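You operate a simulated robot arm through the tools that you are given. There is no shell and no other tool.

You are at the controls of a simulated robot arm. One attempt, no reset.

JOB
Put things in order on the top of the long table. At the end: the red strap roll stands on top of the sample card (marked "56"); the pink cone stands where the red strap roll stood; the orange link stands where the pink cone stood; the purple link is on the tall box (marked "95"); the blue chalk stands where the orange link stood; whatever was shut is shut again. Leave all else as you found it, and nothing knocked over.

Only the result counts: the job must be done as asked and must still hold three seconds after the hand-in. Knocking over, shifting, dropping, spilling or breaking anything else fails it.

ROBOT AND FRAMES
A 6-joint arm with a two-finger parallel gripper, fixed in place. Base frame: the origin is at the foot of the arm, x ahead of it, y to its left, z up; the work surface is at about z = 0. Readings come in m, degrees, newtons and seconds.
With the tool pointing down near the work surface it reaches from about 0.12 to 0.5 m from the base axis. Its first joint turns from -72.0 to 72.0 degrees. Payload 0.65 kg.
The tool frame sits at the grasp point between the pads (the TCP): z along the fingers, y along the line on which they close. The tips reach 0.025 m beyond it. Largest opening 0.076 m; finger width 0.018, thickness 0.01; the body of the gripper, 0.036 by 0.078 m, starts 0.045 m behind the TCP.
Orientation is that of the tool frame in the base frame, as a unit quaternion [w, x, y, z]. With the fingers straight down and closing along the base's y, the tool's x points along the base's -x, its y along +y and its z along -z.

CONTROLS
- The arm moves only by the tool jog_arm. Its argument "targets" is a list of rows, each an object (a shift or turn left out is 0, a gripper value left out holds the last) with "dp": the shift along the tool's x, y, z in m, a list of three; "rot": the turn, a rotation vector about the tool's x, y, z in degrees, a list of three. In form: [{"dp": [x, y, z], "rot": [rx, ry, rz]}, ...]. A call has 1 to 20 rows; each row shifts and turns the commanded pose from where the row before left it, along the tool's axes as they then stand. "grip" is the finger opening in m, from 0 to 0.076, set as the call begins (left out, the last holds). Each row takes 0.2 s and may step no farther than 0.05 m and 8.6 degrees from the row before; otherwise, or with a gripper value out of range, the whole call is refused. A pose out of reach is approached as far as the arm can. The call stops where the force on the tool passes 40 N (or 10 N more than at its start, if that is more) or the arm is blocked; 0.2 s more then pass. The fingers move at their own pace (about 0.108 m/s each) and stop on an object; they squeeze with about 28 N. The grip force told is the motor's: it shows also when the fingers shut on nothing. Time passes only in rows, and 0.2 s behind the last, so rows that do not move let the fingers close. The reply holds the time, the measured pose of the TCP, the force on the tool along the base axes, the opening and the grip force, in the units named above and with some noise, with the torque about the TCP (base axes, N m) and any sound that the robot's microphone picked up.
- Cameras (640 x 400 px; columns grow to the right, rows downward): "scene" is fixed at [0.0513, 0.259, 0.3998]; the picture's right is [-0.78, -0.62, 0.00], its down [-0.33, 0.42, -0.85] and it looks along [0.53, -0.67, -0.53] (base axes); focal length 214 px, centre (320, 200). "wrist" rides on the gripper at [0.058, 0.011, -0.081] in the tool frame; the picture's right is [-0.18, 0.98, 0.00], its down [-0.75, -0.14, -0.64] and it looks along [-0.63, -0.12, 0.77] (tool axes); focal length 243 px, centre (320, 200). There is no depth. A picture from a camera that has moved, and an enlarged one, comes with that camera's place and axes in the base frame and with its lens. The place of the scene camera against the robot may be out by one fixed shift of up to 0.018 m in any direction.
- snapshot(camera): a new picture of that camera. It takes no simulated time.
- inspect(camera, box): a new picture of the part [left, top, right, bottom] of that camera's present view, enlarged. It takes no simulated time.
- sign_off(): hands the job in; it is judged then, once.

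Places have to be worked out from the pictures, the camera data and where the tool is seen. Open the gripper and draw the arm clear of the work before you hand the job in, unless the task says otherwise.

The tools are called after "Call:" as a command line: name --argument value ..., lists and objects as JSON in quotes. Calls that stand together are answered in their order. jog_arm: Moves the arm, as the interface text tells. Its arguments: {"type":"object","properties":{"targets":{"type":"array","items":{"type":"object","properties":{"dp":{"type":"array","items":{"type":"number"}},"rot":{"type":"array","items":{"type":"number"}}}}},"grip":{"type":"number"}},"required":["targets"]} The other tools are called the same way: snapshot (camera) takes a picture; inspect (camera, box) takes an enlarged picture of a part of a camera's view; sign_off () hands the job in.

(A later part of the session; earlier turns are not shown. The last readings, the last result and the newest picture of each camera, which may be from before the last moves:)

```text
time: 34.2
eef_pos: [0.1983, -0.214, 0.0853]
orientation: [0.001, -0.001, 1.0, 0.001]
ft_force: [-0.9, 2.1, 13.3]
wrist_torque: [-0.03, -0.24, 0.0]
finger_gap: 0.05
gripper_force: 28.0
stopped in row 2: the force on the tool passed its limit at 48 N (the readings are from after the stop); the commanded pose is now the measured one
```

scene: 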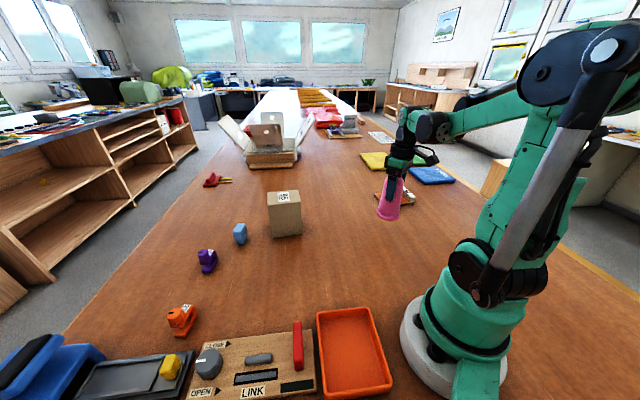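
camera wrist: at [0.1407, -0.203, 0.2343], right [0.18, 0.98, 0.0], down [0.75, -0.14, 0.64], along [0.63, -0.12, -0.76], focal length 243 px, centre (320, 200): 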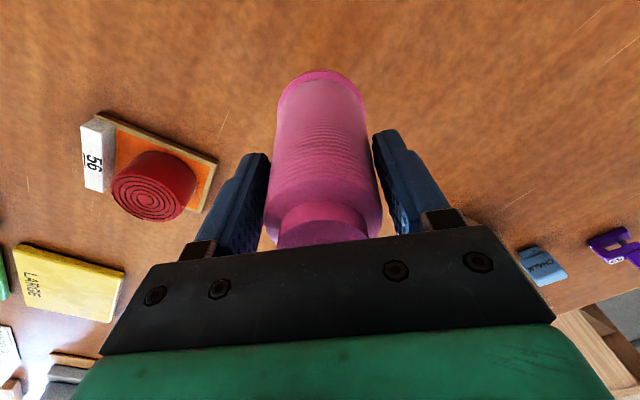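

Contact with the table. Opening the fingers and rising straight up.

Call:
jog_arm --grip 0.076 --targets '[{"dp": [0, 0, 0]}, {"dp": [0, 0, 0]}, {"dp": [0, 0, 0]}]'

Call:
snapshot --camera "wrist"

Call:
inspect --camera "scene" --box '[340, 150, 460, 260]'

```text
time: 35.0
eef_pos: [0.199, -0.2141, 0.0859]
orientation: [0.001, -0.001, 1.0, 0.001]
ft_force: [1.5, 0.3, 0.5]
wrist_torque: [0.0, 0.01, -0.02]
finger_gap: 0.076
gripper_force: 0.0
```

```text
taken
camera wrist: at [0.1407, -0.2029, 0.1655], right [0.18, 0.98, 0.0], down [0.75, -0.14, 0.64], along [0.63, -0.12, -0.77], focal length 243 px, centre (320, 200)
```

wrist: 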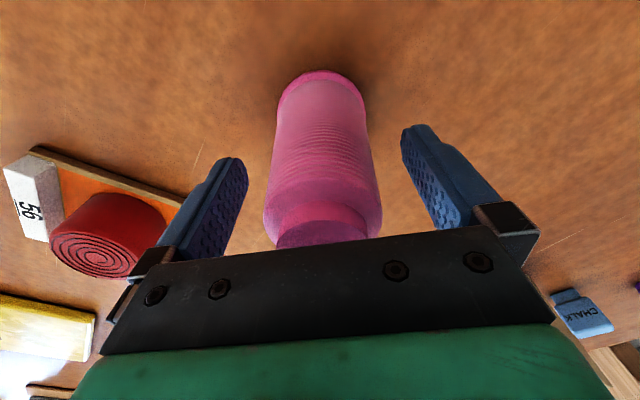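

```text
3.64 times, centred on (400, 205) of scene
camera zoom: at [0.0513, 0.259, 0.3998], right [-0.78, -0.62, 0.0], down [-0.33, 0.42, -0.85], along [0.53, -0.67, -0.53], focal length 780 px, centre (29, 182)
```

zoom: 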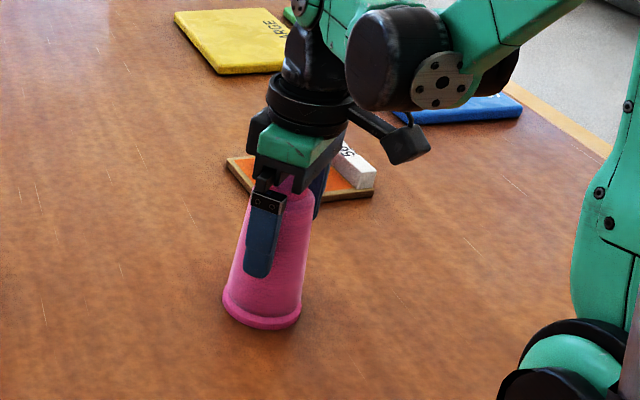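

The cone stands free on the roll's old spot. Rising and moving over to view the orange link.

Call:
jog_arm --targets '[{"dp": [0, 0, -0.01]}, {"dp": [0, 0, -0.03]}, {"dp": [0, 0, -0.045]}, {"dp": [0, 0, -0.045]}, {"dp": [-0.00675, 0.0378, 0]}, {"dp": [-0.00675, 0.0378, 0]}, {"dp": [-0.00675, 0.0378, 0]}, {"dp": [-0.00675, 0.0378, 0]}, {"dp": [-0.00675, 0.0378, 0]}, {"dp": [-0.00675, 0.0378, 0]}, {"dp": [-0.00675, 0.0378, 0]}, {"dp": [-0.00675, 0.0378, 0]}, {"dp": [-0.00675, 0.0378, 0]}, {"dp": [-0.00675, 0.0378, 0]}, {"dp": [-0.00675, 0.0378, 0]}, {"dp": [-0.00675, 0.0378, 0]}, {"dp": [0, 0, 0]}, {"dp": [0, 0, 0]}]'

Call:
snapshot --camera "wrist"

Call:
snapshot --camera "scene"

```text
time: 38.9
eef_pos: [0.2806, 0.2401, 0.2174]
orientation: [0.0, 0.0, 1.0, 0.0]
ft_force: [0.8, 0.8, 0.8]
wrist_torque: [-0.03, -0.01, 0.01]
finger_gap: 0.0762
gripper_force: 0.0
```

```text
taken
camera wrist: at [0.222, 0.2514, 0.2974], right [0.18, 0.98, 0.0], down [0.75, -0.14, 0.64], along [0.63, -0.12, -0.77], focal length 243 px, centre (320, 200)
```

wrist: 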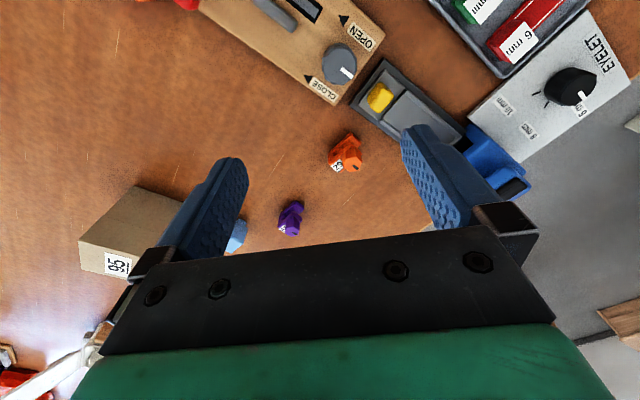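

```text
taken
```

scene: 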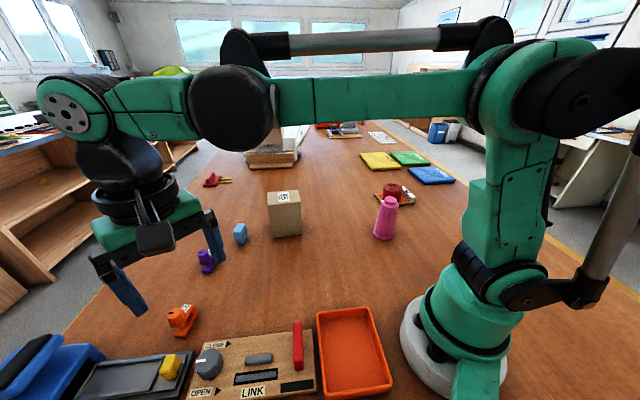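

Call:
inspect --camera "wrist" --box '[305, 115, 385, 190]'

Call:
inspect --camera "wrist" --box '[300, 0, 560, 180]'

Call:
inspect --camera "scene" --box '[150, 290, 220, 350]'

```text
5.33 times, centred on (345, 152) of wrist
camera zoom: at [0.222, 0.2514, 0.2974], right [0.18, 0.98, 0.0], down [0.75, -0.14, 0.64], along [0.63, -0.12, -0.77], focal length 1294 px, centre (187, 453)
```

zoom: 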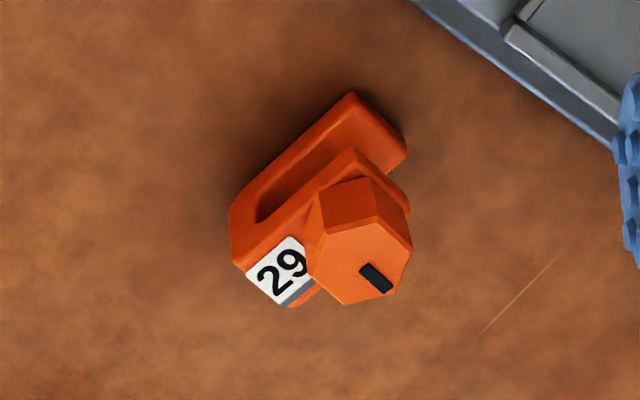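

```text
2.22 times, centred on (430, 90) of wrist
camera zoom: at [0.222, 0.2514, 0.2974], right [0.18, 0.98, 0.0], down [0.75, -0.14, 0.64], along [0.63, -0.12, -0.77], focal length 539 px, centre (76, 444)
```

zoom: 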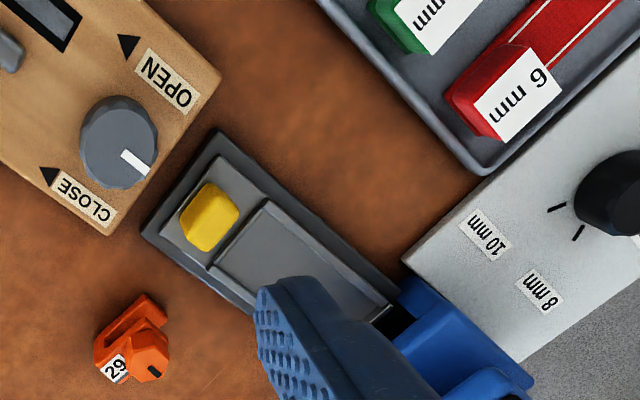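

```text
6.67 times, centred on (185, 320) of scene
camera zoom: at [0.0513, 0.259, 0.3998], right [-0.78, -0.62, 0.0], down [-0.33, 0.42, -0.85], along [0.53, -0.67, -0.53], focal length 1430 px, centre (1220, -600)
```

zoom: 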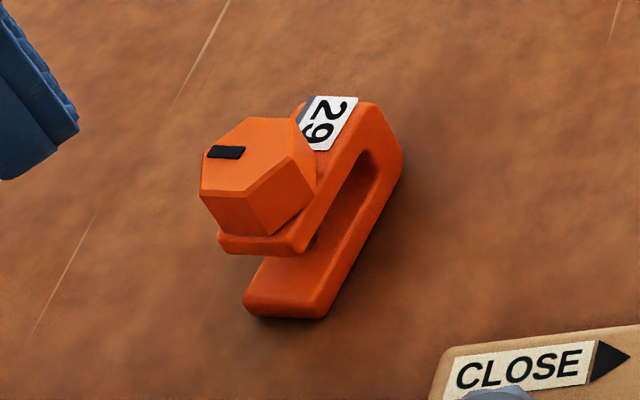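

The orange link is a U lying on its side with a hex knob on its upper arm. Its footprint is centred near (0.381, 0.2555), long axis at about 128° and width about 0.02. I'll move above it with the jaws turned across its width (yaw ≈ -52°) for a close look.

Call:
jog_arm --grip 0.05 --targets '[{"dp": [-0.0335, 0.0052, 0.0257]}, {"dp": [-0.0335, 0.0052, 0.0257]}, {"dp": [-0.0335, 0.0052, 0.0257]}, {"rot": [0, 0, 7.44]}, {"rot": [0, 0, 7.44]}, {"rot": [0, 0, 7.44]}, {"rot": [0, 0, 7.44]}, {"rot": [0, 0, 7.44]}, {"rot": [0, 0, 7.44]}, {"rot": [0, 0, 7.44]}, {"dp": [0, 0, 0]}, {"dp": [0, 0, 0]}]'

Call:
snapshot --camera "wrist"

Call:
inspect --camera "wrist" --box '[260, 20, 380, 140]'

```text
time: 41.5
eef_pos: [0.3802, 0.2546, 0.1396]
orientation: [0.0, 0.439, 0.899, 0.001]
ft_force: [0.6, -0.1, -0.9]
wrist_torque: [0.02, -0.02, 0.03]
finger_gap: 0.05
gripper_force: 0.2
```

```text
taken
camera wrist: at [0.3539, 0.3081, 0.2196], right [0.89, 0.46, 0.0], down [0.35, -0.68, 0.64], along [0.3, -0.57, -0.77], focal length 243 px, centre (320, 200)
```

wrist: 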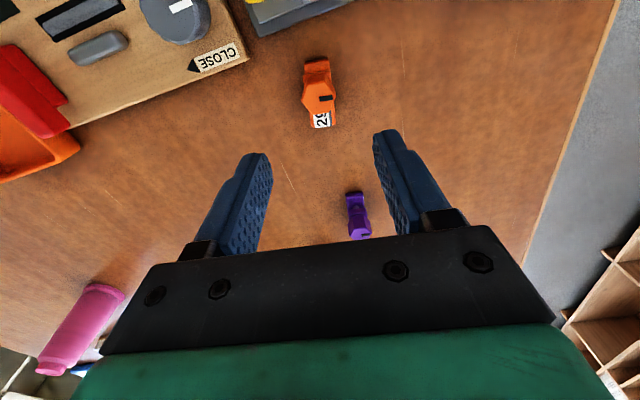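

```text
3.33 times, centred on (320, 80) of wrist
camera zoom: at [0.3539, 0.3081, 0.2196], right [0.89, 0.46, 0.0], down [0.35, -0.68, 0.64], along [0.3, -0.57, -0.77], focal length 809 px, centre (320, 600)
```

zoom: 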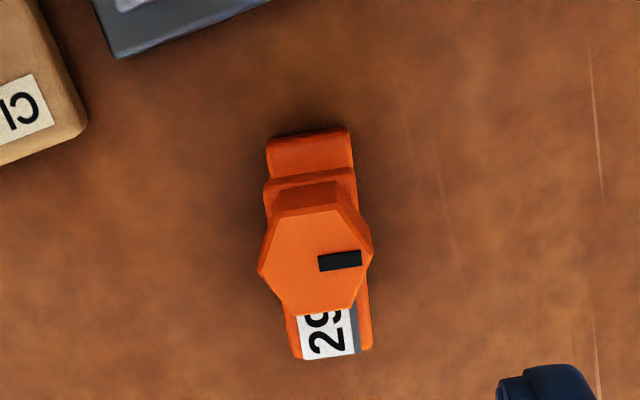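

The close view gives the link footprint centre as (0.3817, 0.2551) with its width axis at about 35.5°. The knob's wide corners start just past the middle, so I'll grip the bend half, 10 mm from the centre. Fine-tuning the yaw, shifting and lowering part way.

Call:
jog_arm --targets '[{"rot": [0, 0, 2.4]}, {"dp": [-0.0108, 0.0006, 0.02]}, {"dp": [0, 0, 0.02]}, {"dp": [0, 0, 0.02]}, {"dp": [0, 0, 0]}, {"dp": [0, 0, 0]}]'

Call:
snapshot --camera "wrist"

Call:
inspect --camera "wrist" --box '[240, 60, 400, 180]'

```text
time: 42.9
eef_pos: [0.3879, 0.2451, 0.08]
orientation: [0.001, 0.458, 0.889, 0.001]
ft_force: [0.0, -0.9, -0.1]
wrist_torque: [-0.01, -0.02, 0.0]
finger_gap: 0.0503
gripper_force: 0.0
```

```text
taken
camera wrist: at [0.3633, 0.3003, 0.1592], right [0.91, 0.42, 0.0], down [0.32, -0.7, 0.64], along [0.27, -0.58, -0.77], focal length 243 px, centre (320, 200)
```

wrist: 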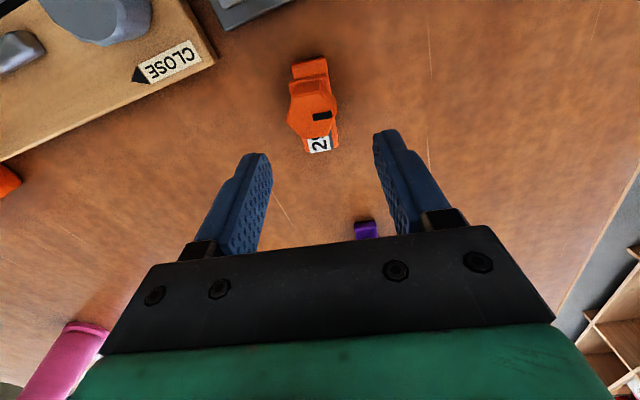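

```text
3.33 times, centred on (320, 120) of wrist
camera zoom: at [0.3633, 0.3003, 0.1592], right [0.91, 0.42, 0.0], down [0.32, -0.7, 0.64], along [0.27, -0.58, -0.77], focal length 809 px, centre (320, 467)
```

zoom: 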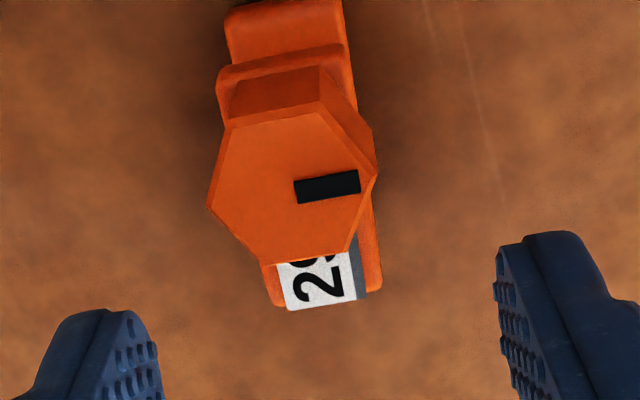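

The link is square in the jaws, ±10 mm about the centre line. Lowering to z≈0.031 and then closing.

Call:
jog_arm --targets '[{"dp": [-0.001, -0.0003, 0.02]}, {"dp": [0, 0, 0.017]}, {"dp": [0, 0, 0.012]}, {"dp": [0, 0, 0]}, {"dp": [0, 0, 0]}]'

Call:
snapshot --camera "wrist"

```text
time: 44.0
eef_pos: [0.3885, 0.2464, 0.0303]
orientation: [0.001, 0.458, 0.889, 0.0]
ft_force: [1.1, -0.8, -0.6]
wrist_torque: [0.01, 0.02, 0.03]
finger_gap: 0.0499
gripper_force: 0.1
```

```text
taken
camera wrist: at [0.3634, 0.3005, 0.1105], right [0.91, 0.42, 0.0], down [0.32, -0.7, 0.64], along [0.27, -0.58, -0.77], focal length 243 px, centre (320, 200)
```

wrist: 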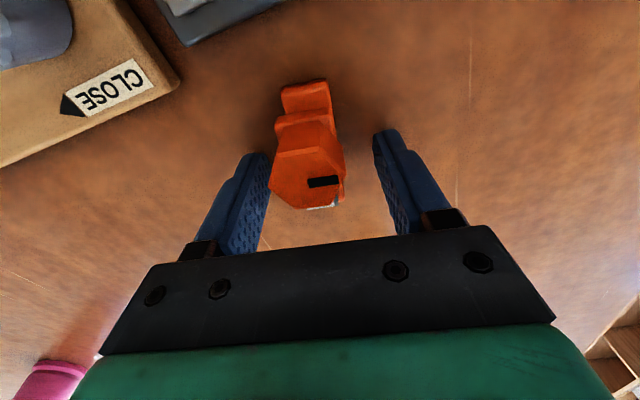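

Closing on the link.

Call:
jog_arm --grip 0.005 --targets '[{"dp": [0, 0, 0]}, {"dp": [0, 0, 0]}, {"dp": [0, 0, 0]}, {"dp": [0, 0, 0]}]'

Call:
snapshot --camera "wrist"

Call:
inspect --camera "scene" --box '[140, 270, 240, 350]'

```text
time: 45.0
eef_pos: [0.3883, 0.2467, 0.03]
orientation: [0.0, 0.457, 0.889, 0.0]
ft_force: [0.4, 0.0, 1.5]
wrist_torque: [0.0, 0.05, -0.04]
finger_gap: 0.0198
gripper_force: 28.1
```

```text
taken
camera wrist: at [0.3634, 0.3004, 0.1106], right [0.91, 0.42, 0.0], down [0.32, -0.7, 0.64], along [0.27, -0.58, -0.77], focal length 243 px, centre (320, 200)
```

wrist: 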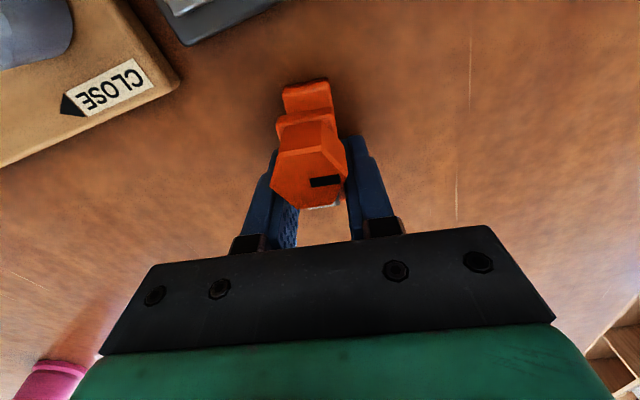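

```text
5.00 times, centred on (190, 310) of scene
camera zoom: at [0.0513, 0.259, 0.3998], right [-0.78, -0.62, 0.0], down [-0.33, 0.42, -0.85], along [0.53, -0.67, -0.53], focal length 1072 px, centre (970, -350)
```

zoom: 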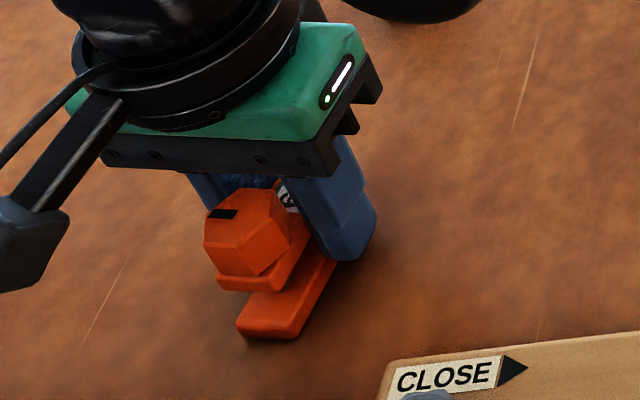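

Gripped at 0.0198 m, the arm's full width. The link's old centre is recorded as (0.382, 0.255). Lifting, then carrying it to the cone's old spot (0.362, 0.1005).

Call:
jog_arm --targets '[{"dp": [0, 0, -0.01]}, {"dp": [0, 0, -0.02]}, {"dp": [0, 0, -0.03]}, {"dp": [0, 0, -0.03]}, {"dp": [-0.01428, -0.01329, 0]}, {"dp": [-0.01428, -0.01329, 0]}, {"dp": [-0.01428, -0.01329, 0]}, {"dp": [-0.01428, -0.01329, 0]}, {"dp": [-0.01428, -0.01329, 0]}, {"dp": [-0.01428, -0.01329, 0]}, {"dp": [-0.01428, -0.01329, 0]}, {"dp": [-0.01428, -0.01329, 0]}, {"dp": [0, 0, 0]}, {"dp": [0, 0, 0]}]'

Call:
snapshot --camera "wrist"

Call:
snapshot --camera "scene"

```text
time: 48.0
eef_pos: [0.3676, 0.0916, 0.1203]
orientation: [0.0, 0.457, 0.889, 0.0]
ft_force: [-0.4, 0.7, -1.5]
wrist_torque: [0.0, 0.01, 0.0]
finger_gap: 0.0199
gripper_force: 27.7
```

```text
taken
camera wrist: at [0.343, 0.1456, 0.2004], right [0.91, 0.42, 0.0], down [0.32, -0.7, 0.64], along [0.27, -0.58, -0.77], focal length 243 px, centre (320, 200)
```

wrist: 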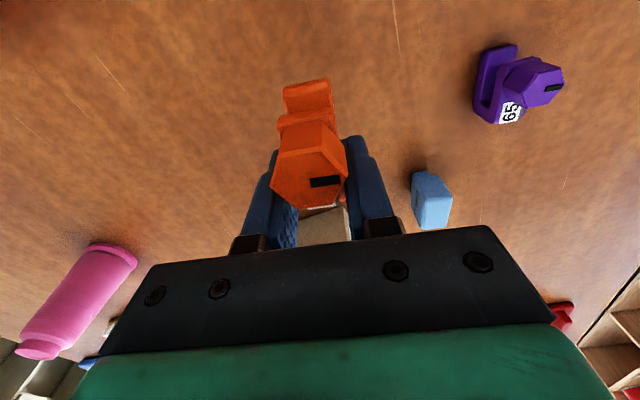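

```text
taken
```

scene: 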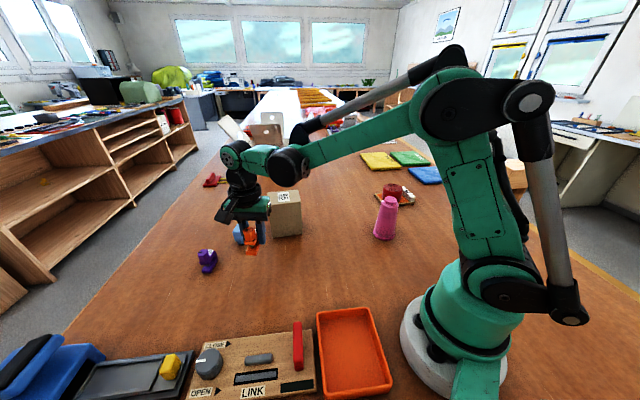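

Carried without slipping. Lowering toward the table.

Call:
jog_arm --targets '[{"dp": [0, 0, 0.03]}, {"dp": [0, 0, 0.03]}, {"dp": [0, 0, 0.02]}, {"dp": [0, 0, 0.005]}, {"dp": [0, 0, 0.002]}, {"dp": [0, 0, 0]}]'

Call:
inspect --camera "scene" --box '[200, 200, 320, 300]'

```text
time: 49.5
eef_pos: [0.3678, 0.0909, 0.0333]
orientation: [0.0, 0.458, 0.889, 0.002]
ft_force: [-1.3, 0.8, -2.1]
wrist_torque: [-0.02, -0.03, -0.03]
finger_gap: 0.0199
gripper_force: 27.5
```

```text
4.00 times, centred on (260, 250) of scene
camera zoom: at [0.0513, 0.259, 0.3997], right [-0.78, -0.62, 0.0], down [-0.33, 0.42, -0.85], along [0.53, -0.67, -0.53], focal length 858 px, centre (560, 0)
```

zoom: 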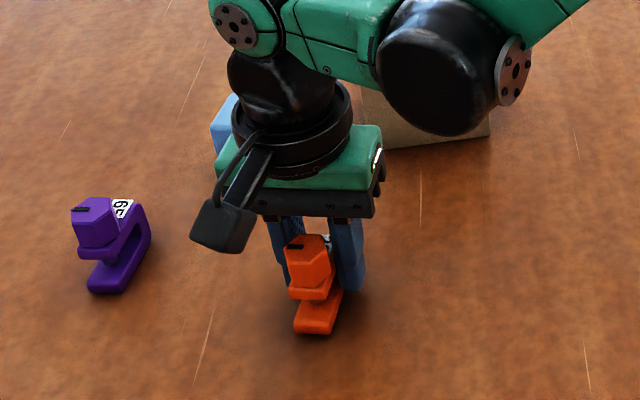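

Call:
jog_arm --targets '[{"dp": [0, 0, 0.001]}, {"dp": [0, 0, 0.001]}, {"dp": [0, 0, 0]}]'

```text
time: 50.2
eef_pos: [0.3693, 0.0906, 0.0301]
orientation: [0.001, 0.457, 0.889, 0.002]
ft_force: [-0.1, 0.8, -0.9]
wrist_torque: [0.0, -0.01, 0.04]
finger_gap: 0.0196
gripper_force: 28.0
```

Call:
jog_arm --targets '[{"dp": [0, 0, 0.0007]}, {"dp": [0, 0, 0]}]'

```text
time: 50.9
eef_pos: [0.3686, 0.0915, 0.0298]
orientation: [0.0, 0.457, 0.889, 0.0]
ft_force: [-0.6, 1.0, 10.3]
wrist_torque: [0.06, 0.13, 0.01]
finger_gap: 0.02
gripper_force: 27.8
```

Contact (10 N). Releasing and rising.

Call:
jog_arm --grip 0.05 --targets '[{"dp": [0, 0, 0]}, {"dp": [0, 0, 0]}, {"dp": [0, 0, -0.005]}, {"dp": [0, 0, -0.02]}, {"dp": [0, 0, -0.03]}, {"dp": [0, 0, -0.035]}, {"dp": [0, 0, 0]}, {"dp": [0, 0, 0]}]'

Call:
snapshot --camera "wrist"

Call:
inspect --camera "scene" --box '[200, 200, 320, 300]'

```text
time: 52.6
eef_pos: [0.368, 0.0899, 0.1201]
orientation: [0.0, 0.456, 0.89, 0.001]
ft_force: [0.5, -0.4, -0.1]
wrist_torque: [0.01, 0.0, 0.01]
finger_gap: 0.0499
gripper_force: 0.0
```

```text
taken
camera wrist: at [0.3423, 0.1446, 0.2008], right [0.91, 0.42, 0.0], down [0.32, -0.7, 0.64], along [0.27, -0.58, -0.77], focal length 243 px, centre (320, 200)
```

wrist: 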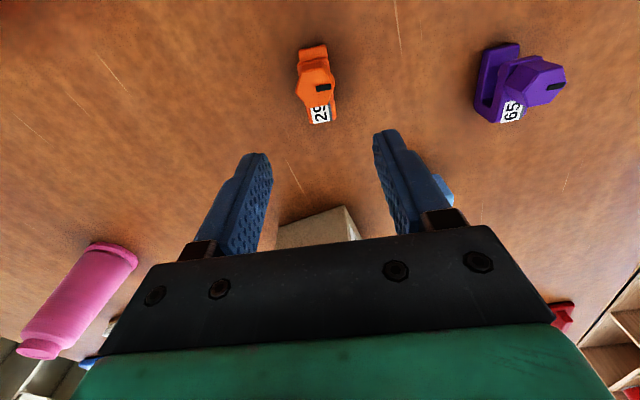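

```text
4.00 times, centred on (260, 250) of scene
camera zoom: at [0.0513, 0.259, 0.3998], right [-0.78, -0.62, 0.0], down [-0.33, 0.42, -0.85], along [0.53, -0.67, -0.53], focal length 858 px, centre (560, 0)
```

zoom: 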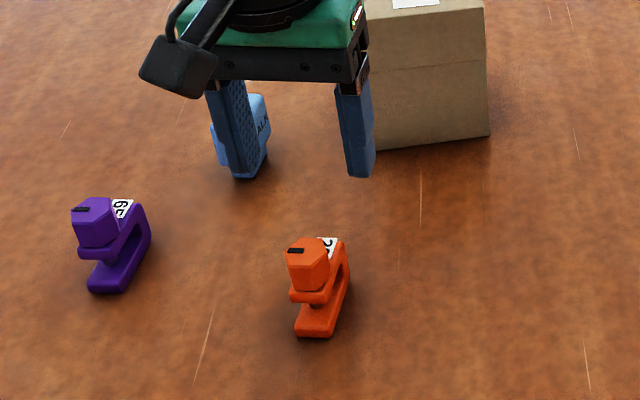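

The orange link stands on the cone's old spot. Now I'll move out toward the chalk and the purple link for a close look.

Call:
jog_arm --targets '[{"dp": [-0.0114, 0.0214, -0.0033]}, {"dp": [-0.0114, 0.0214, -0.0033]}, {"dp": [-0.0114, 0.0214, -0.0033]}, {"dp": [0, 0, 0]}, {"dp": [0, 0, 0]}]'

Call:
snapshot --camera "wrist"

Call:
inspect --camera "wrist" --box '[300, 120, 420, 220]'

Call:
inspect --camera "wrist" --box '[340, 0, 480, 100]'

```text
time: 53.9
eef_pos: [0.4406, 0.0997, 0.1303]
orientation: [0.001, 0.457, 0.889, 0.001]
ft_force: [0.3, -0.7, -0.2]
wrist_torque: [0.01, 0.02, -0.01]
finger_gap: 0.05
gripper_force: 0.1
```

```text
taken
camera wrist: at [0.415, 0.1538, 0.2102], right [0.91, 0.42, 0.0], down [0.32, -0.7, 0.64], along [0.27, -0.58, -0.77], focal length 243 px, centre (320, 200)
```

wrist: 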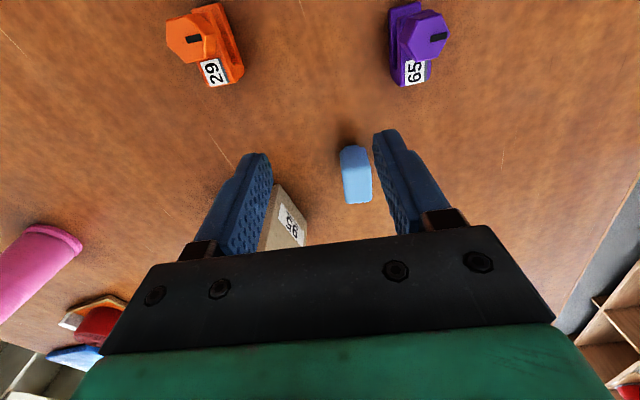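

```text
4.00 times, centred on (360, 170) of wrist
camera zoom: at [0.415, 0.1538, 0.2102], right [0.91, 0.42, 0.0], down [0.32, -0.7, 0.64], along [0.27, -0.58, -0.77], focal length 970 px, centre (160, 320)
```

zoom: 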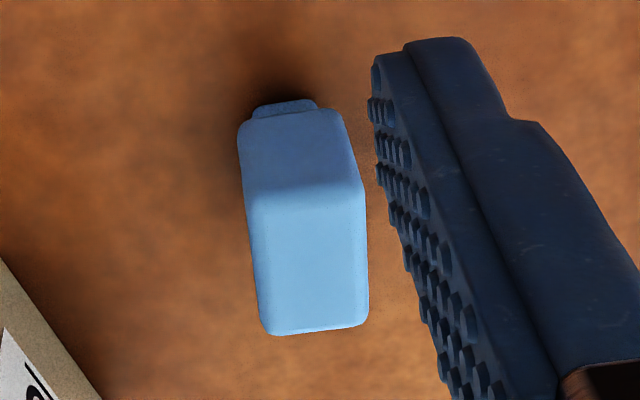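

```text
4.00 times, centred on (410, 50) of wrist
camera zoom: at [0.415, 0.1538, 0.2102], right [0.91, 0.42, 0.0], down [0.32, -0.7, 0.64], along [0.27, -0.58, -0.77], focal length 970 px, centre (-40, 800)
```

zoom: 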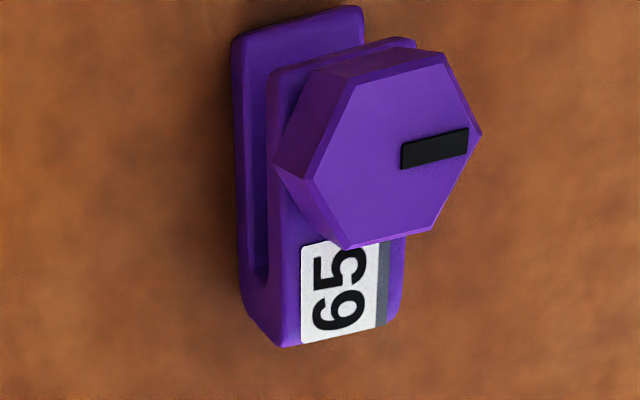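

The chalk's upper block is about 0.024 × 0.038 m and 0.0375 m tall, centred near (0.4995, 0.053), with its long axis at -54° matching the current jaw yaw. It sits at the edge of reach, so I'll step over it at z≈0.09 and see whether the arm gets there.

Call:
jog_arm --targets '[{"dp": [0, 0, 0.02]}, {"dp": [0, 0, 0.02]}, {"dp": [-0.0228, 0.0071, 0]}, {"dp": [-0.0228, 0.0071, 0]}, {"dp": [-0.0227, 0.007, 0]}, {"dp": [0, 0, 0]}, {"dp": [0, 0, 0]}]'

Call:
snapshot --camera "wrist"

Call:
inspect --camera "wrist" --box '[240, 70, 400, 190]'

Call:
snapshot --camera "scene"

```text
time: 55.5
eef_pos: [0.493, 0.0567, 0.0897]
orientation: [0.0, 0.457, 0.889, 0.001]
ft_force: [-0.4, -0.5, -0.7]
wrist_torque: [0.0, 0.02, 0.0]
finger_gap: 0.0498
gripper_force: 0.1
out of reach, approached as far as the arm can: row 5
```

```text
taken
camera wrist: at [0.4681, 0.1108, 0.1705], right [0.91, 0.42, 0.0], down [0.32, -0.7, 0.64], along [0.27, -0.58, -0.77], focal length 243 px, centre (320, 200)
```

wrist: 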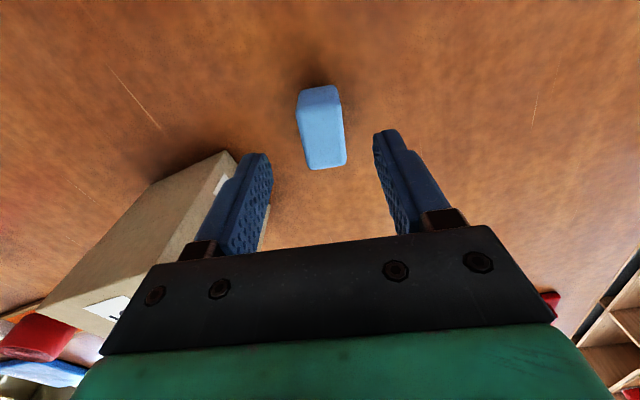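

```text
3.33 times, centred on (320, 130) of wrist
camera zoom: at [0.4681, 0.1108, 0.1705], right [0.91, 0.42, 0.0], down [0.32, -0.7, 0.64], along [0.27, -0.58, -0.77], focal length 809 px, centre (320, 433)
```

zoom: 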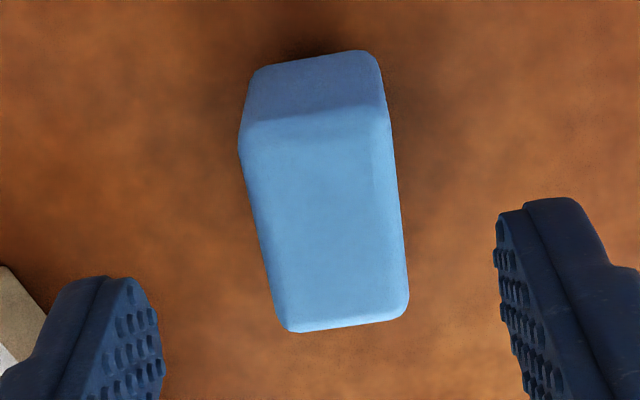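

```text
taken
```

scene: 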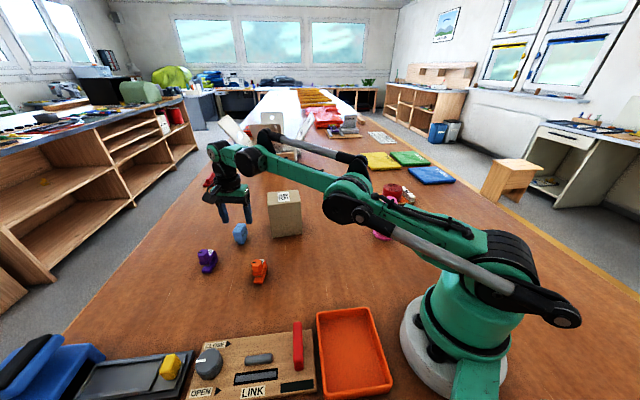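

The arm reached r≈0.496 with the chalk between the jaws (about 5 mm off centre along its length, 1.6 mm across), which is fine for a grip. Lowering straight down.

Call:
jog_arm --targets '[{"dp": [0, 0, 0.02]}, {"dp": [0, 0.001, 0.02]}, {"dp": [0, 0, 0.015]}, {"dp": [0, 0, 0]}, {"dp": [0, 0, 0]}]'

Call:
snapshot --camera "wrist"

Call:
inspect --camera "scene" --box '[190, 180, 310, 290]'

```text
time: 56.6
eef_pos: [0.4943, 0.057, 0.033]
orientation: [0.0, 0.457, 0.89, 0.001]
ft_force: [-0.3, -0.4, -0.1]
wrist_torque: [-0.05, -0.01, 0.0]
finger_gap: 0.0502
gripper_force: 0.0
```

```text
taken
camera wrist: at [0.4688, 0.1111, 0.1146], right [0.91, 0.42, 0.0], down [0.32, -0.7, 0.64], along [0.27, -0.58, -0.77], focal length 243 px, centre (320, 200)
```

wrist: 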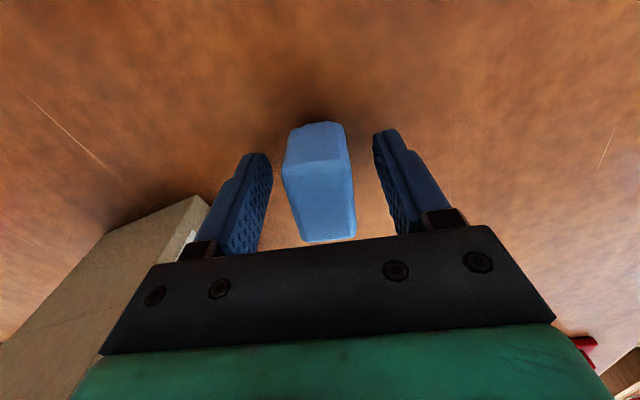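

```text
3.64 times, centred on (250, 235) of scene
camera zoom: at [0.0513, 0.259, 0.3998], right [-0.78, -0.62, 0.0], down [-0.33, 0.42, -0.85], along [0.53, -0.67, -0.53], focal length 780 px, centre (574, 73)
```

zoom: 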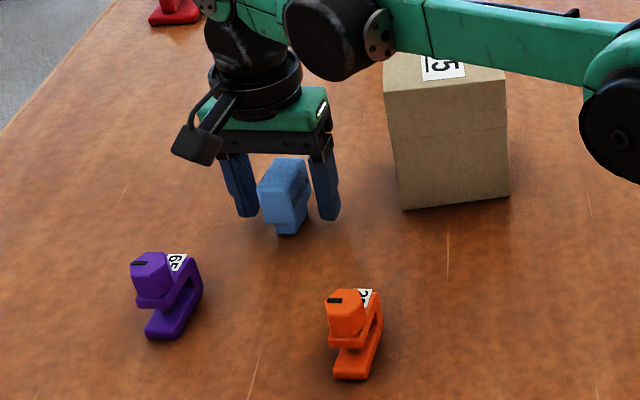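

Jaws straddle the chalk with the foot below. Closing.

Call:
jog_arm --grip 0.005 --targets '[{"dp": [0, 0, 0]}, {"dp": [0, 0, 0]}, {"dp": [0, 0, 0]}, {"dp": [0, 0, 0]}]'

Call:
inspect --camera "scene" --box '[190, 180, 310, 290]'

Call:
snapshot --camera "wrist"

```text
time: 57.6
eef_pos: [0.4951, 0.0556, 0.034]
orientation: [0.0, 0.457, 0.889, 0.001]
ft_force: [0.7, -0.2, 0.1]
wrist_torque: [-0.01, 0.02, -0.04]
finger_gap: 0.0234
gripper_force: 27.9
```

```text
3.64 times, centred on (250, 235) of scene
camera zoom: at [0.0513, 0.259, 0.3998], right [-0.78, -0.62, 0.0], down [-0.33, 0.42, -0.85], along [0.53, -0.67, -0.53], focal length 780 px, centre (574, 73)
```

zoom: 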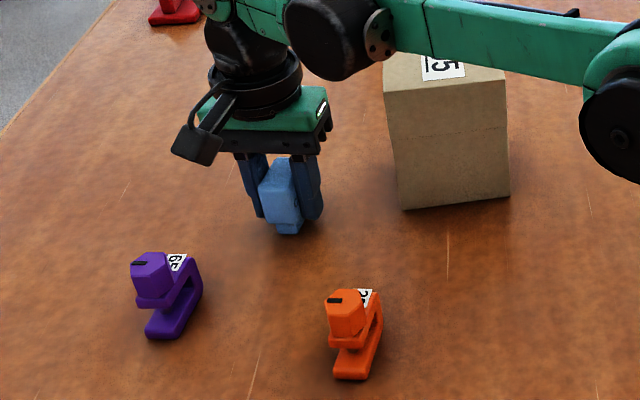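

```text
taken
camera wrist: at [0.4688, 0.1111, 0.1147], right [0.91, 0.42, 0.0], down [0.32, -0.7, 0.64], along [0.27, -0.58, -0.77], focal length 243 px, centre (320, 200)
```

wrist: 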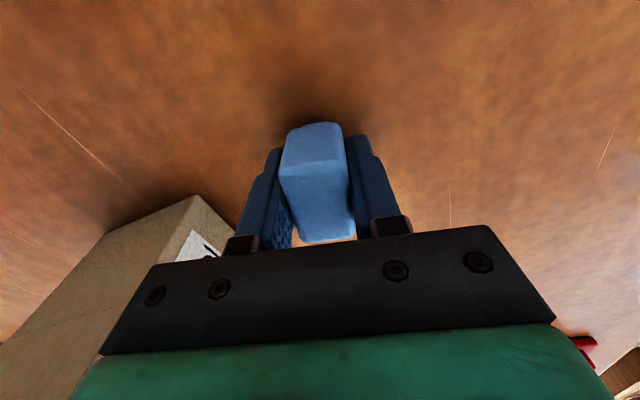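

Chalk gripped at 0.0234 m. Lifting a little, drawing inward and up, then carrying it to the orange link's old spot.

Call:
jog_arm --targets '[{"dp": [0, 0, -0.008]}, {"dp": [0, 0, -0.018]}, {"dp": [0.0106, -0.00915, -0.015]}, {"dp": [0.0106, -0.00915, -0.015]}, {"dp": [0.0106, -0.00915, -0.015]}, {"dp": [0.0106, -0.00915, -0.015]}, {"dp": [0, 0, 0]}]'

Call:
snapshot --camera "wrist"

Call:
snapshot --camera "scene"

```text
time: 59.2
eef_pos: [0.4385, 0.0712, 0.1214]
orientation: [0.001, 0.457, 0.89, 0.001]
ft_force: [0.5, 0.2, -0.3]
wrist_torque: [-0.01, 0.0, 0.0]
finger_gap: 0.0233
gripper_force: 27.6
```

```text
taken
camera wrist: at [0.4143, 0.1246, 0.2014], right [0.91, 0.42, 0.0], down [0.32, -0.7, 0.64], along [0.27, -0.58, -0.77], focal length 243 px, centre (320, 200)
```

wrist: 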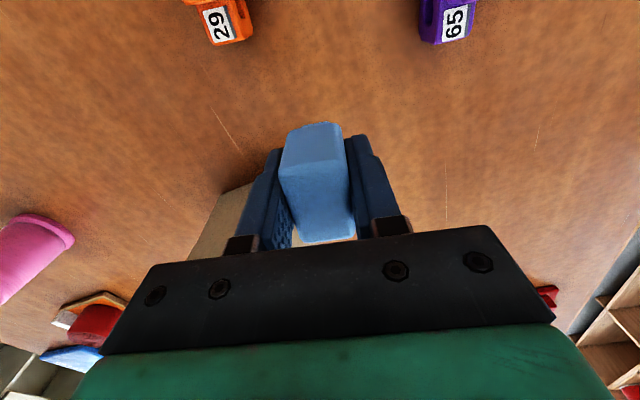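

```text
taken
```

scene: 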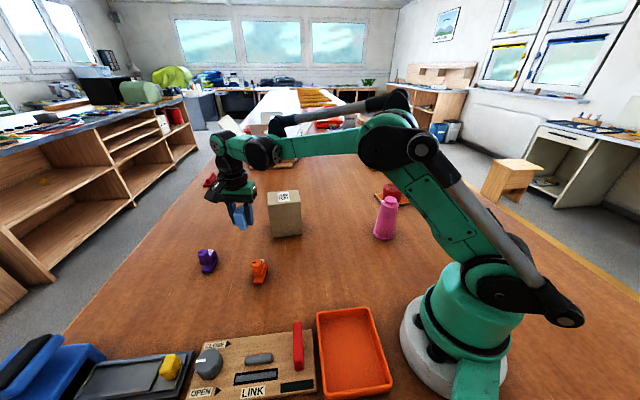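

Call:
jog_arm --targets '[{"dp": [0.0235, 0.00755, 0]}, {"dp": [0.0235, 0.00755, 0]}, {"dp": [0.0235, 0.00755, 0]}, {"dp": [0.0235, 0.00755, 0]}, {"dp": [0.0235, 0.00755, 0]}, {"dp": [0.0235, 0.00755, 0]}, {"dp": [0.0235, 0.00755, 0]}, {"dp": [0.0235, 0.00755, 0]}, {"dp": [0, 0, 0]}, {"dp": [0, 0, 0]}]'

Call:
snapshot --camera "wrist"

Call:
snapshot --camera "scene"

```text
time: 61.5
eef_pos: [0.3809, 0.258, 0.12]
orientation: [0.001, 0.457, 0.889, 0.001]
ft_force: [0.1, 0.6, -0.8]
wrist_torque: [0.0, 0.0, 0.01]
finger_gap: 0.0235
gripper_force: 27.8
```

```text
taken
camera wrist: at [0.3544, 0.3128, 0.2007], right [0.91, 0.42, 0.0], down [0.32, -0.7, 0.64], along [0.27, -0.58, -0.77], focal length 243 px, centre (320, 200)
```

wrist: 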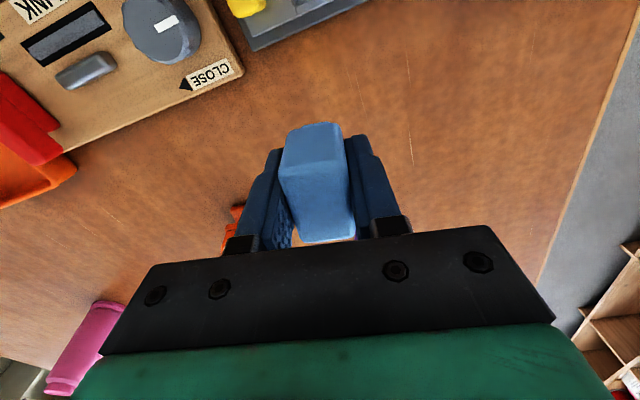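

```text
taken
```

scene: 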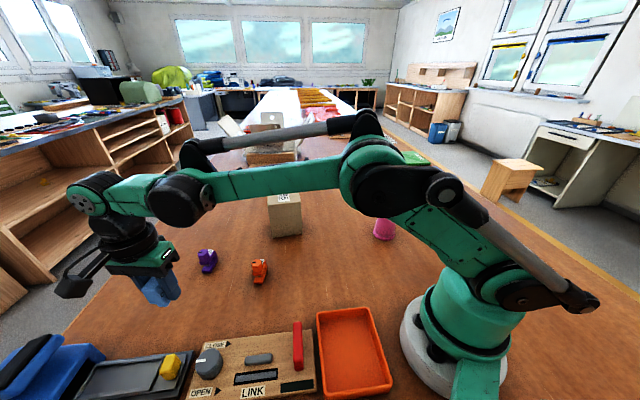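

Over the orange link's old spot. Lowering.

Call:
jog_arm --targets '[{"dp": [0, 0, 0.03]}, {"dp": [0, 0, 0.03]}, {"dp": [0, 0, 0.018]}, {"dp": [0, 0, 0.004]}, {"dp": [0, 0, 0.002]}, {"dp": [0, 0, 0]}]'

Call:
inspect --camera "scene" --box '[130, 260, 250, 350]'

```text
time: 62.9
eef_pos: [0.379, 0.26, 0.0363]
orientation: [0.0, 0.457, 0.889, 0.001]
ft_force: [-0.8, 0.5, -0.7]
wrist_torque: [0.0, -0.02, 0.02]
finger_gap: 0.0234
gripper_force: 27.4
```

```text
4.44 times, centred on (190, 305) of scene
camera zoom: at [0.0513, 0.259, 0.3997], right [-0.78, -0.62, 0.0], down [-0.33, 0.42, -0.85], along [0.53, -0.67, -0.53], focal length 953 px, centre (898, -267)
```

zoom: 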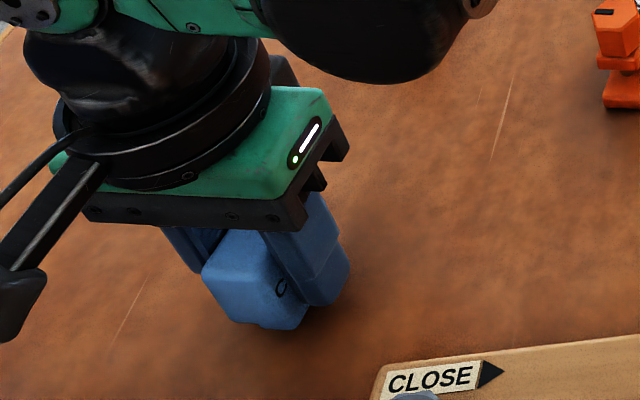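

Call:
jog_arm --targets '[{"dp": [0, 0, 0.0012]}, {"dp": [0, 0, 0.0008]}, {"dp": [0, 0, 0]}]'

```text
time: 63.6
eef_pos: [0.38, 0.2583, 0.0342]
orientation: [0.001, 0.456, 0.89, 0.0]
ft_force: [-0.1, 0.2, -0.9]
wrist_torque: [0.04, 0.02, 0.0]
finger_gap: 0.0233
gripper_force: 27.7
```

Call:
jog_arm --targets '[{"dp": [0, 0, 0.0007]}, {"dp": [0, 0, 0]}]'

```text
time: 64.2
eef_pos: [0.3793, 0.2585, 0.034]
orientation: [0.001, 0.457, 0.889, 0.001]
ft_force: [0.1, -0.1, -0.8]
wrist_torque: [-0.01, 0.01, 0.02]
finger_gap: 0.0239
gripper_force: 28.0
```

Call:
jog_arm --targets '[{"dp": [0, 0, 0.0007]}, {"dp": [0, 0, 0]}]'

```text
time: 64.8
eef_pos: [0.3798, 0.2584, 0.0341]
orientation: [0.001, 0.457, 0.889, 0.001]
ft_force: [0.7, 1.0, 28.4]
wrist_torque: [0.01, 0.06, 0.0]
finger_gap: 0.0238
gripper_force: 28.2
```

Firm contact (28 N). I'll ease back a fraction, open, and rise.

Call:
jog_arm --targets '[{"dp": [0, 0, -0.0005]}, {"dp": [0, 0, 0]}]'

Call:
jog_arm --grip 0.05 --targets '[{"dp": [0, 0, 0]}, {"dp": [0, 0, 0]}, {"dp": [0, 0, -0.005]}, {"dp": [0, 0, -0.02]}, {"dp": [0, 0, -0.03]}, {"dp": [0, 0, -0.035]}, {"dp": [0, 0, 0]}, {"dp": [0, 0, 0]}]'

Call:
snapshot --camera "wrist"

Call:
inspect --camera "scene" --box '[130, 260, 250, 350]'

```text
time: 65.5
eef_pos: [0.3791, 0.2592, 0.0337]
orientation: [0.0, 0.457, 0.89, 0.0]
ft_force: [-1.4, -1.0, 19.2]
wrist_torque: [-0.03, 0.07, 0.03]
finger_gap: 0.0234
gripper_force: 28.4
```

```text
time: 67.2
eef_pos: [0.3793, 0.259, 0.1229]
orientation: [0.0, 0.457, 0.889, 0.001]
ft_force: [0.5, 0.4, -0.9]
wrist_torque: [0.03, 0.01, 0.02]
finger_gap: 0.0499
gripper_force: 0.0
```

```text
taken
camera wrist: at [0.3546, 0.3131, 0.2042], right [0.91, 0.42, 0.0], down [0.32, -0.7, 0.64], along [0.27, -0.58, -0.77], focal length 243 px, centre (320, 200)
```

wrist: 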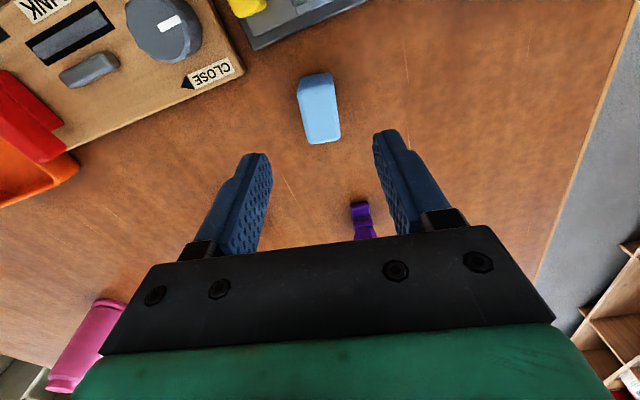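

```text
4.44 times, centred on (190, 305) of scene
camera zoom: at [0.0513, 0.259, 0.3998], right [-0.78, -0.62, 0.0], down [-0.33, 0.42, -0.85], along [0.53, -0.67, -0.53], focal length 953 px, centre (898, -267)
```

zoom: 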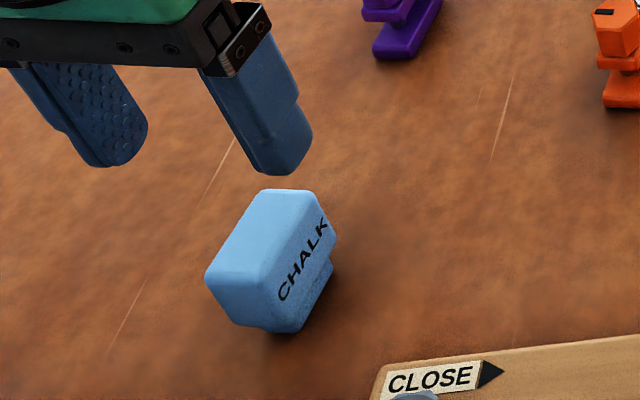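

The chalk stands at (0.381, 0.256). The purple link's footprint centre is about (0.4815, 0.157), r≈0.507, which is beyond the tool-down reach. I'll grip it end-to-end (yaw ≈ 37.5°) with the tool tilted outward about the closing axis. Repositioning for a view first.

Call:
jog_arm --targets '[{"dp": [-0.0301, -0.009, 0]}, {"dp": [-0.0301, -0.009, 0]}, {"dp": [-0.0301, -0.009, 0]}, {"dp": [-0.0301, -0.009, 0]}, {"rot": [0, 0, -8.364]}, {"rot": [0, 0, -8.364]}, {"rot": [0, 0, -8.364]}, {"rot": [0, 0, -8.364]}, {"rot": [0, 0, -8.364]}, {"rot": [0, 0, -8.364]}, {"rot": [0, 0, -8.364]}, {"rot": [0, 0, -8.364]}, {"rot": [0, 0, -8.364]}, {"rot": [0, 0, -8.364]}, {"rot": [0, 0, -8.36]}, {"dp": [0, 0, 0]}, {"dp": [0, 0, 0]}]'

Call:
snapshot --camera "wrist"

Call:
inspect --camera "wrist" --box '[260, 100, 400, 200]'

Call:
snapshot --camera "scene"

```text
time: 70.8
eef_pos: [0.4202, 0.1406, 0.1236]
orientation: [0.0, -0.322, 0.947, 0.0]
ft_force: [0.2, -0.2, 0.2]
wrist_torque: [-0.01, 0.02, -0.02]
finger_gap: 0.0501
gripper_force: 0.0
```

```text
taken
camera wrist: at [0.3671, 0.1131, 0.2041], right [-0.45, 0.89, 0.0], down [0.68, 0.35, 0.64], along [0.57, 0.29, -0.76], focal length 243 px, centre (320, 200)
```

wrist: 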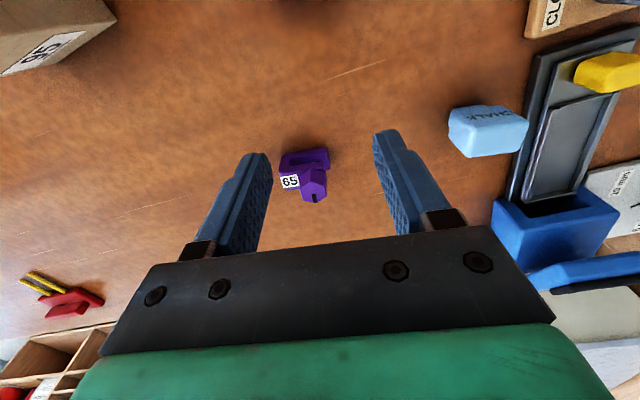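

```text
4.00 times, centred on (330, 150) of wrist
camera zoom: at [0.3671, 0.1131, 0.2041], right [-0.45, 0.89, 0.0], down [0.68, 0.35, 0.64], along [0.57, 0.29, -0.76], focal length 970 px, centre (280, 400)
```

zoom: 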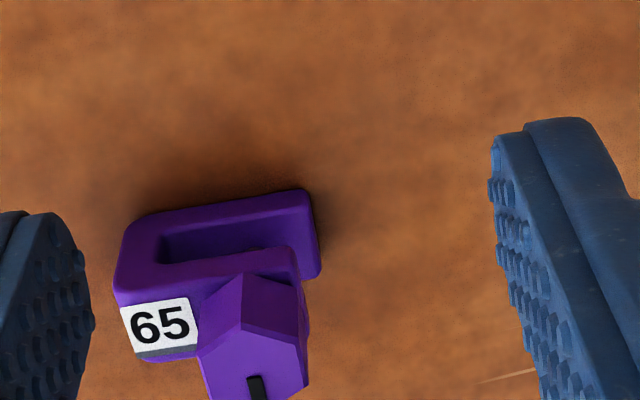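

```text
taken
```

scene: 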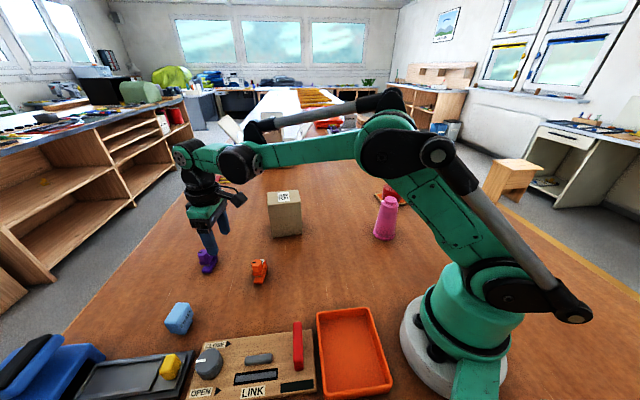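

In the tool frame the purple link's centre is (-0.059, -0.024), base (0.481, 0.157), well aligned with the jaws. Tilting the fingers 10° outward and moving over it at z≈0.09, opening to 0.064.

Call:
jog_arm --grip 0.064 --targets '[{"rot": [0, -5, 0]}, {"rot": [0, -5, 0]}, {"dp": [-0.01644, -0.00803, 0.01407]}, {"dp": [-0.01644, -0.00803, 0.01407]}, {"dp": [-0.01644, -0.00803, 0.01407]}, {"dp": [0, 0, 0]}, {"dp": [0, 0, 0]}]'

Call:
snapshot --camera "wrist"

Call:
inspect --camera "wrist" --box '[240, 60, 400, 180]'

Call:
inspect --camera "scene" --box '[150, 180, 290, 300]'

```text
time: 72.5
eef_pos: [0.4786, 0.1561, 0.0899]
orientation: [0.083, -0.321, 0.943, 0.028]
ft_force: [0.3, 0.5, 0.6]
wrist_torque: [0.01, -0.03, -0.02]
finger_gap: 0.0639
gripper_force: 0.0
```

```text
taken
camera wrist: at [0.4162, 0.1207, 0.1595], right [-0.45, 0.89, 0.03], down [0.58, 0.27, 0.77], along [0.67, 0.37, -0.64], focal length 243 px, centre (320, 200)
```

wrist: 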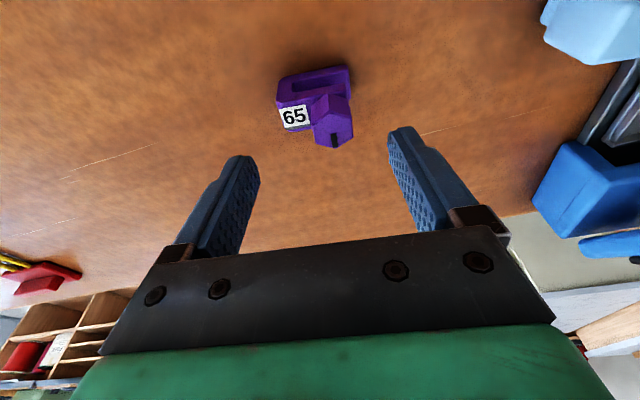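

```text
3.33 times, centred on (320, 120) of wrist
camera zoom: at [0.4162, 0.1207, 0.1595], right [-0.45, 0.89, 0.03], down [0.58, 0.27, 0.77], along [0.67, 0.37, -0.64], focal length 809 px, centre (320, 467)
```

zoom: 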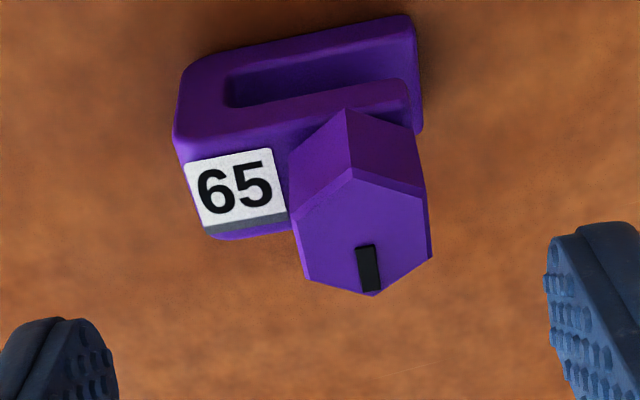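

```text
3.33 times, centred on (220, 240) of scene
camera zoom: at [0.0513, 0.259, 0.3998], right [-0.78, -0.62, 0.0], down [-0.33, 0.42, -0.85], along [0.53, -0.67, -0.53], focal length 715 px, centre (653, 67)
```

zoom: 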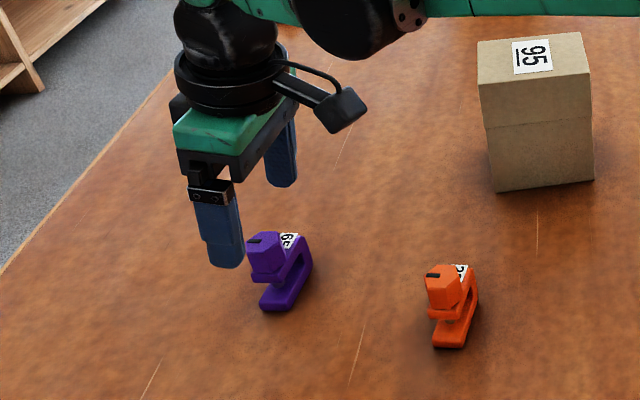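

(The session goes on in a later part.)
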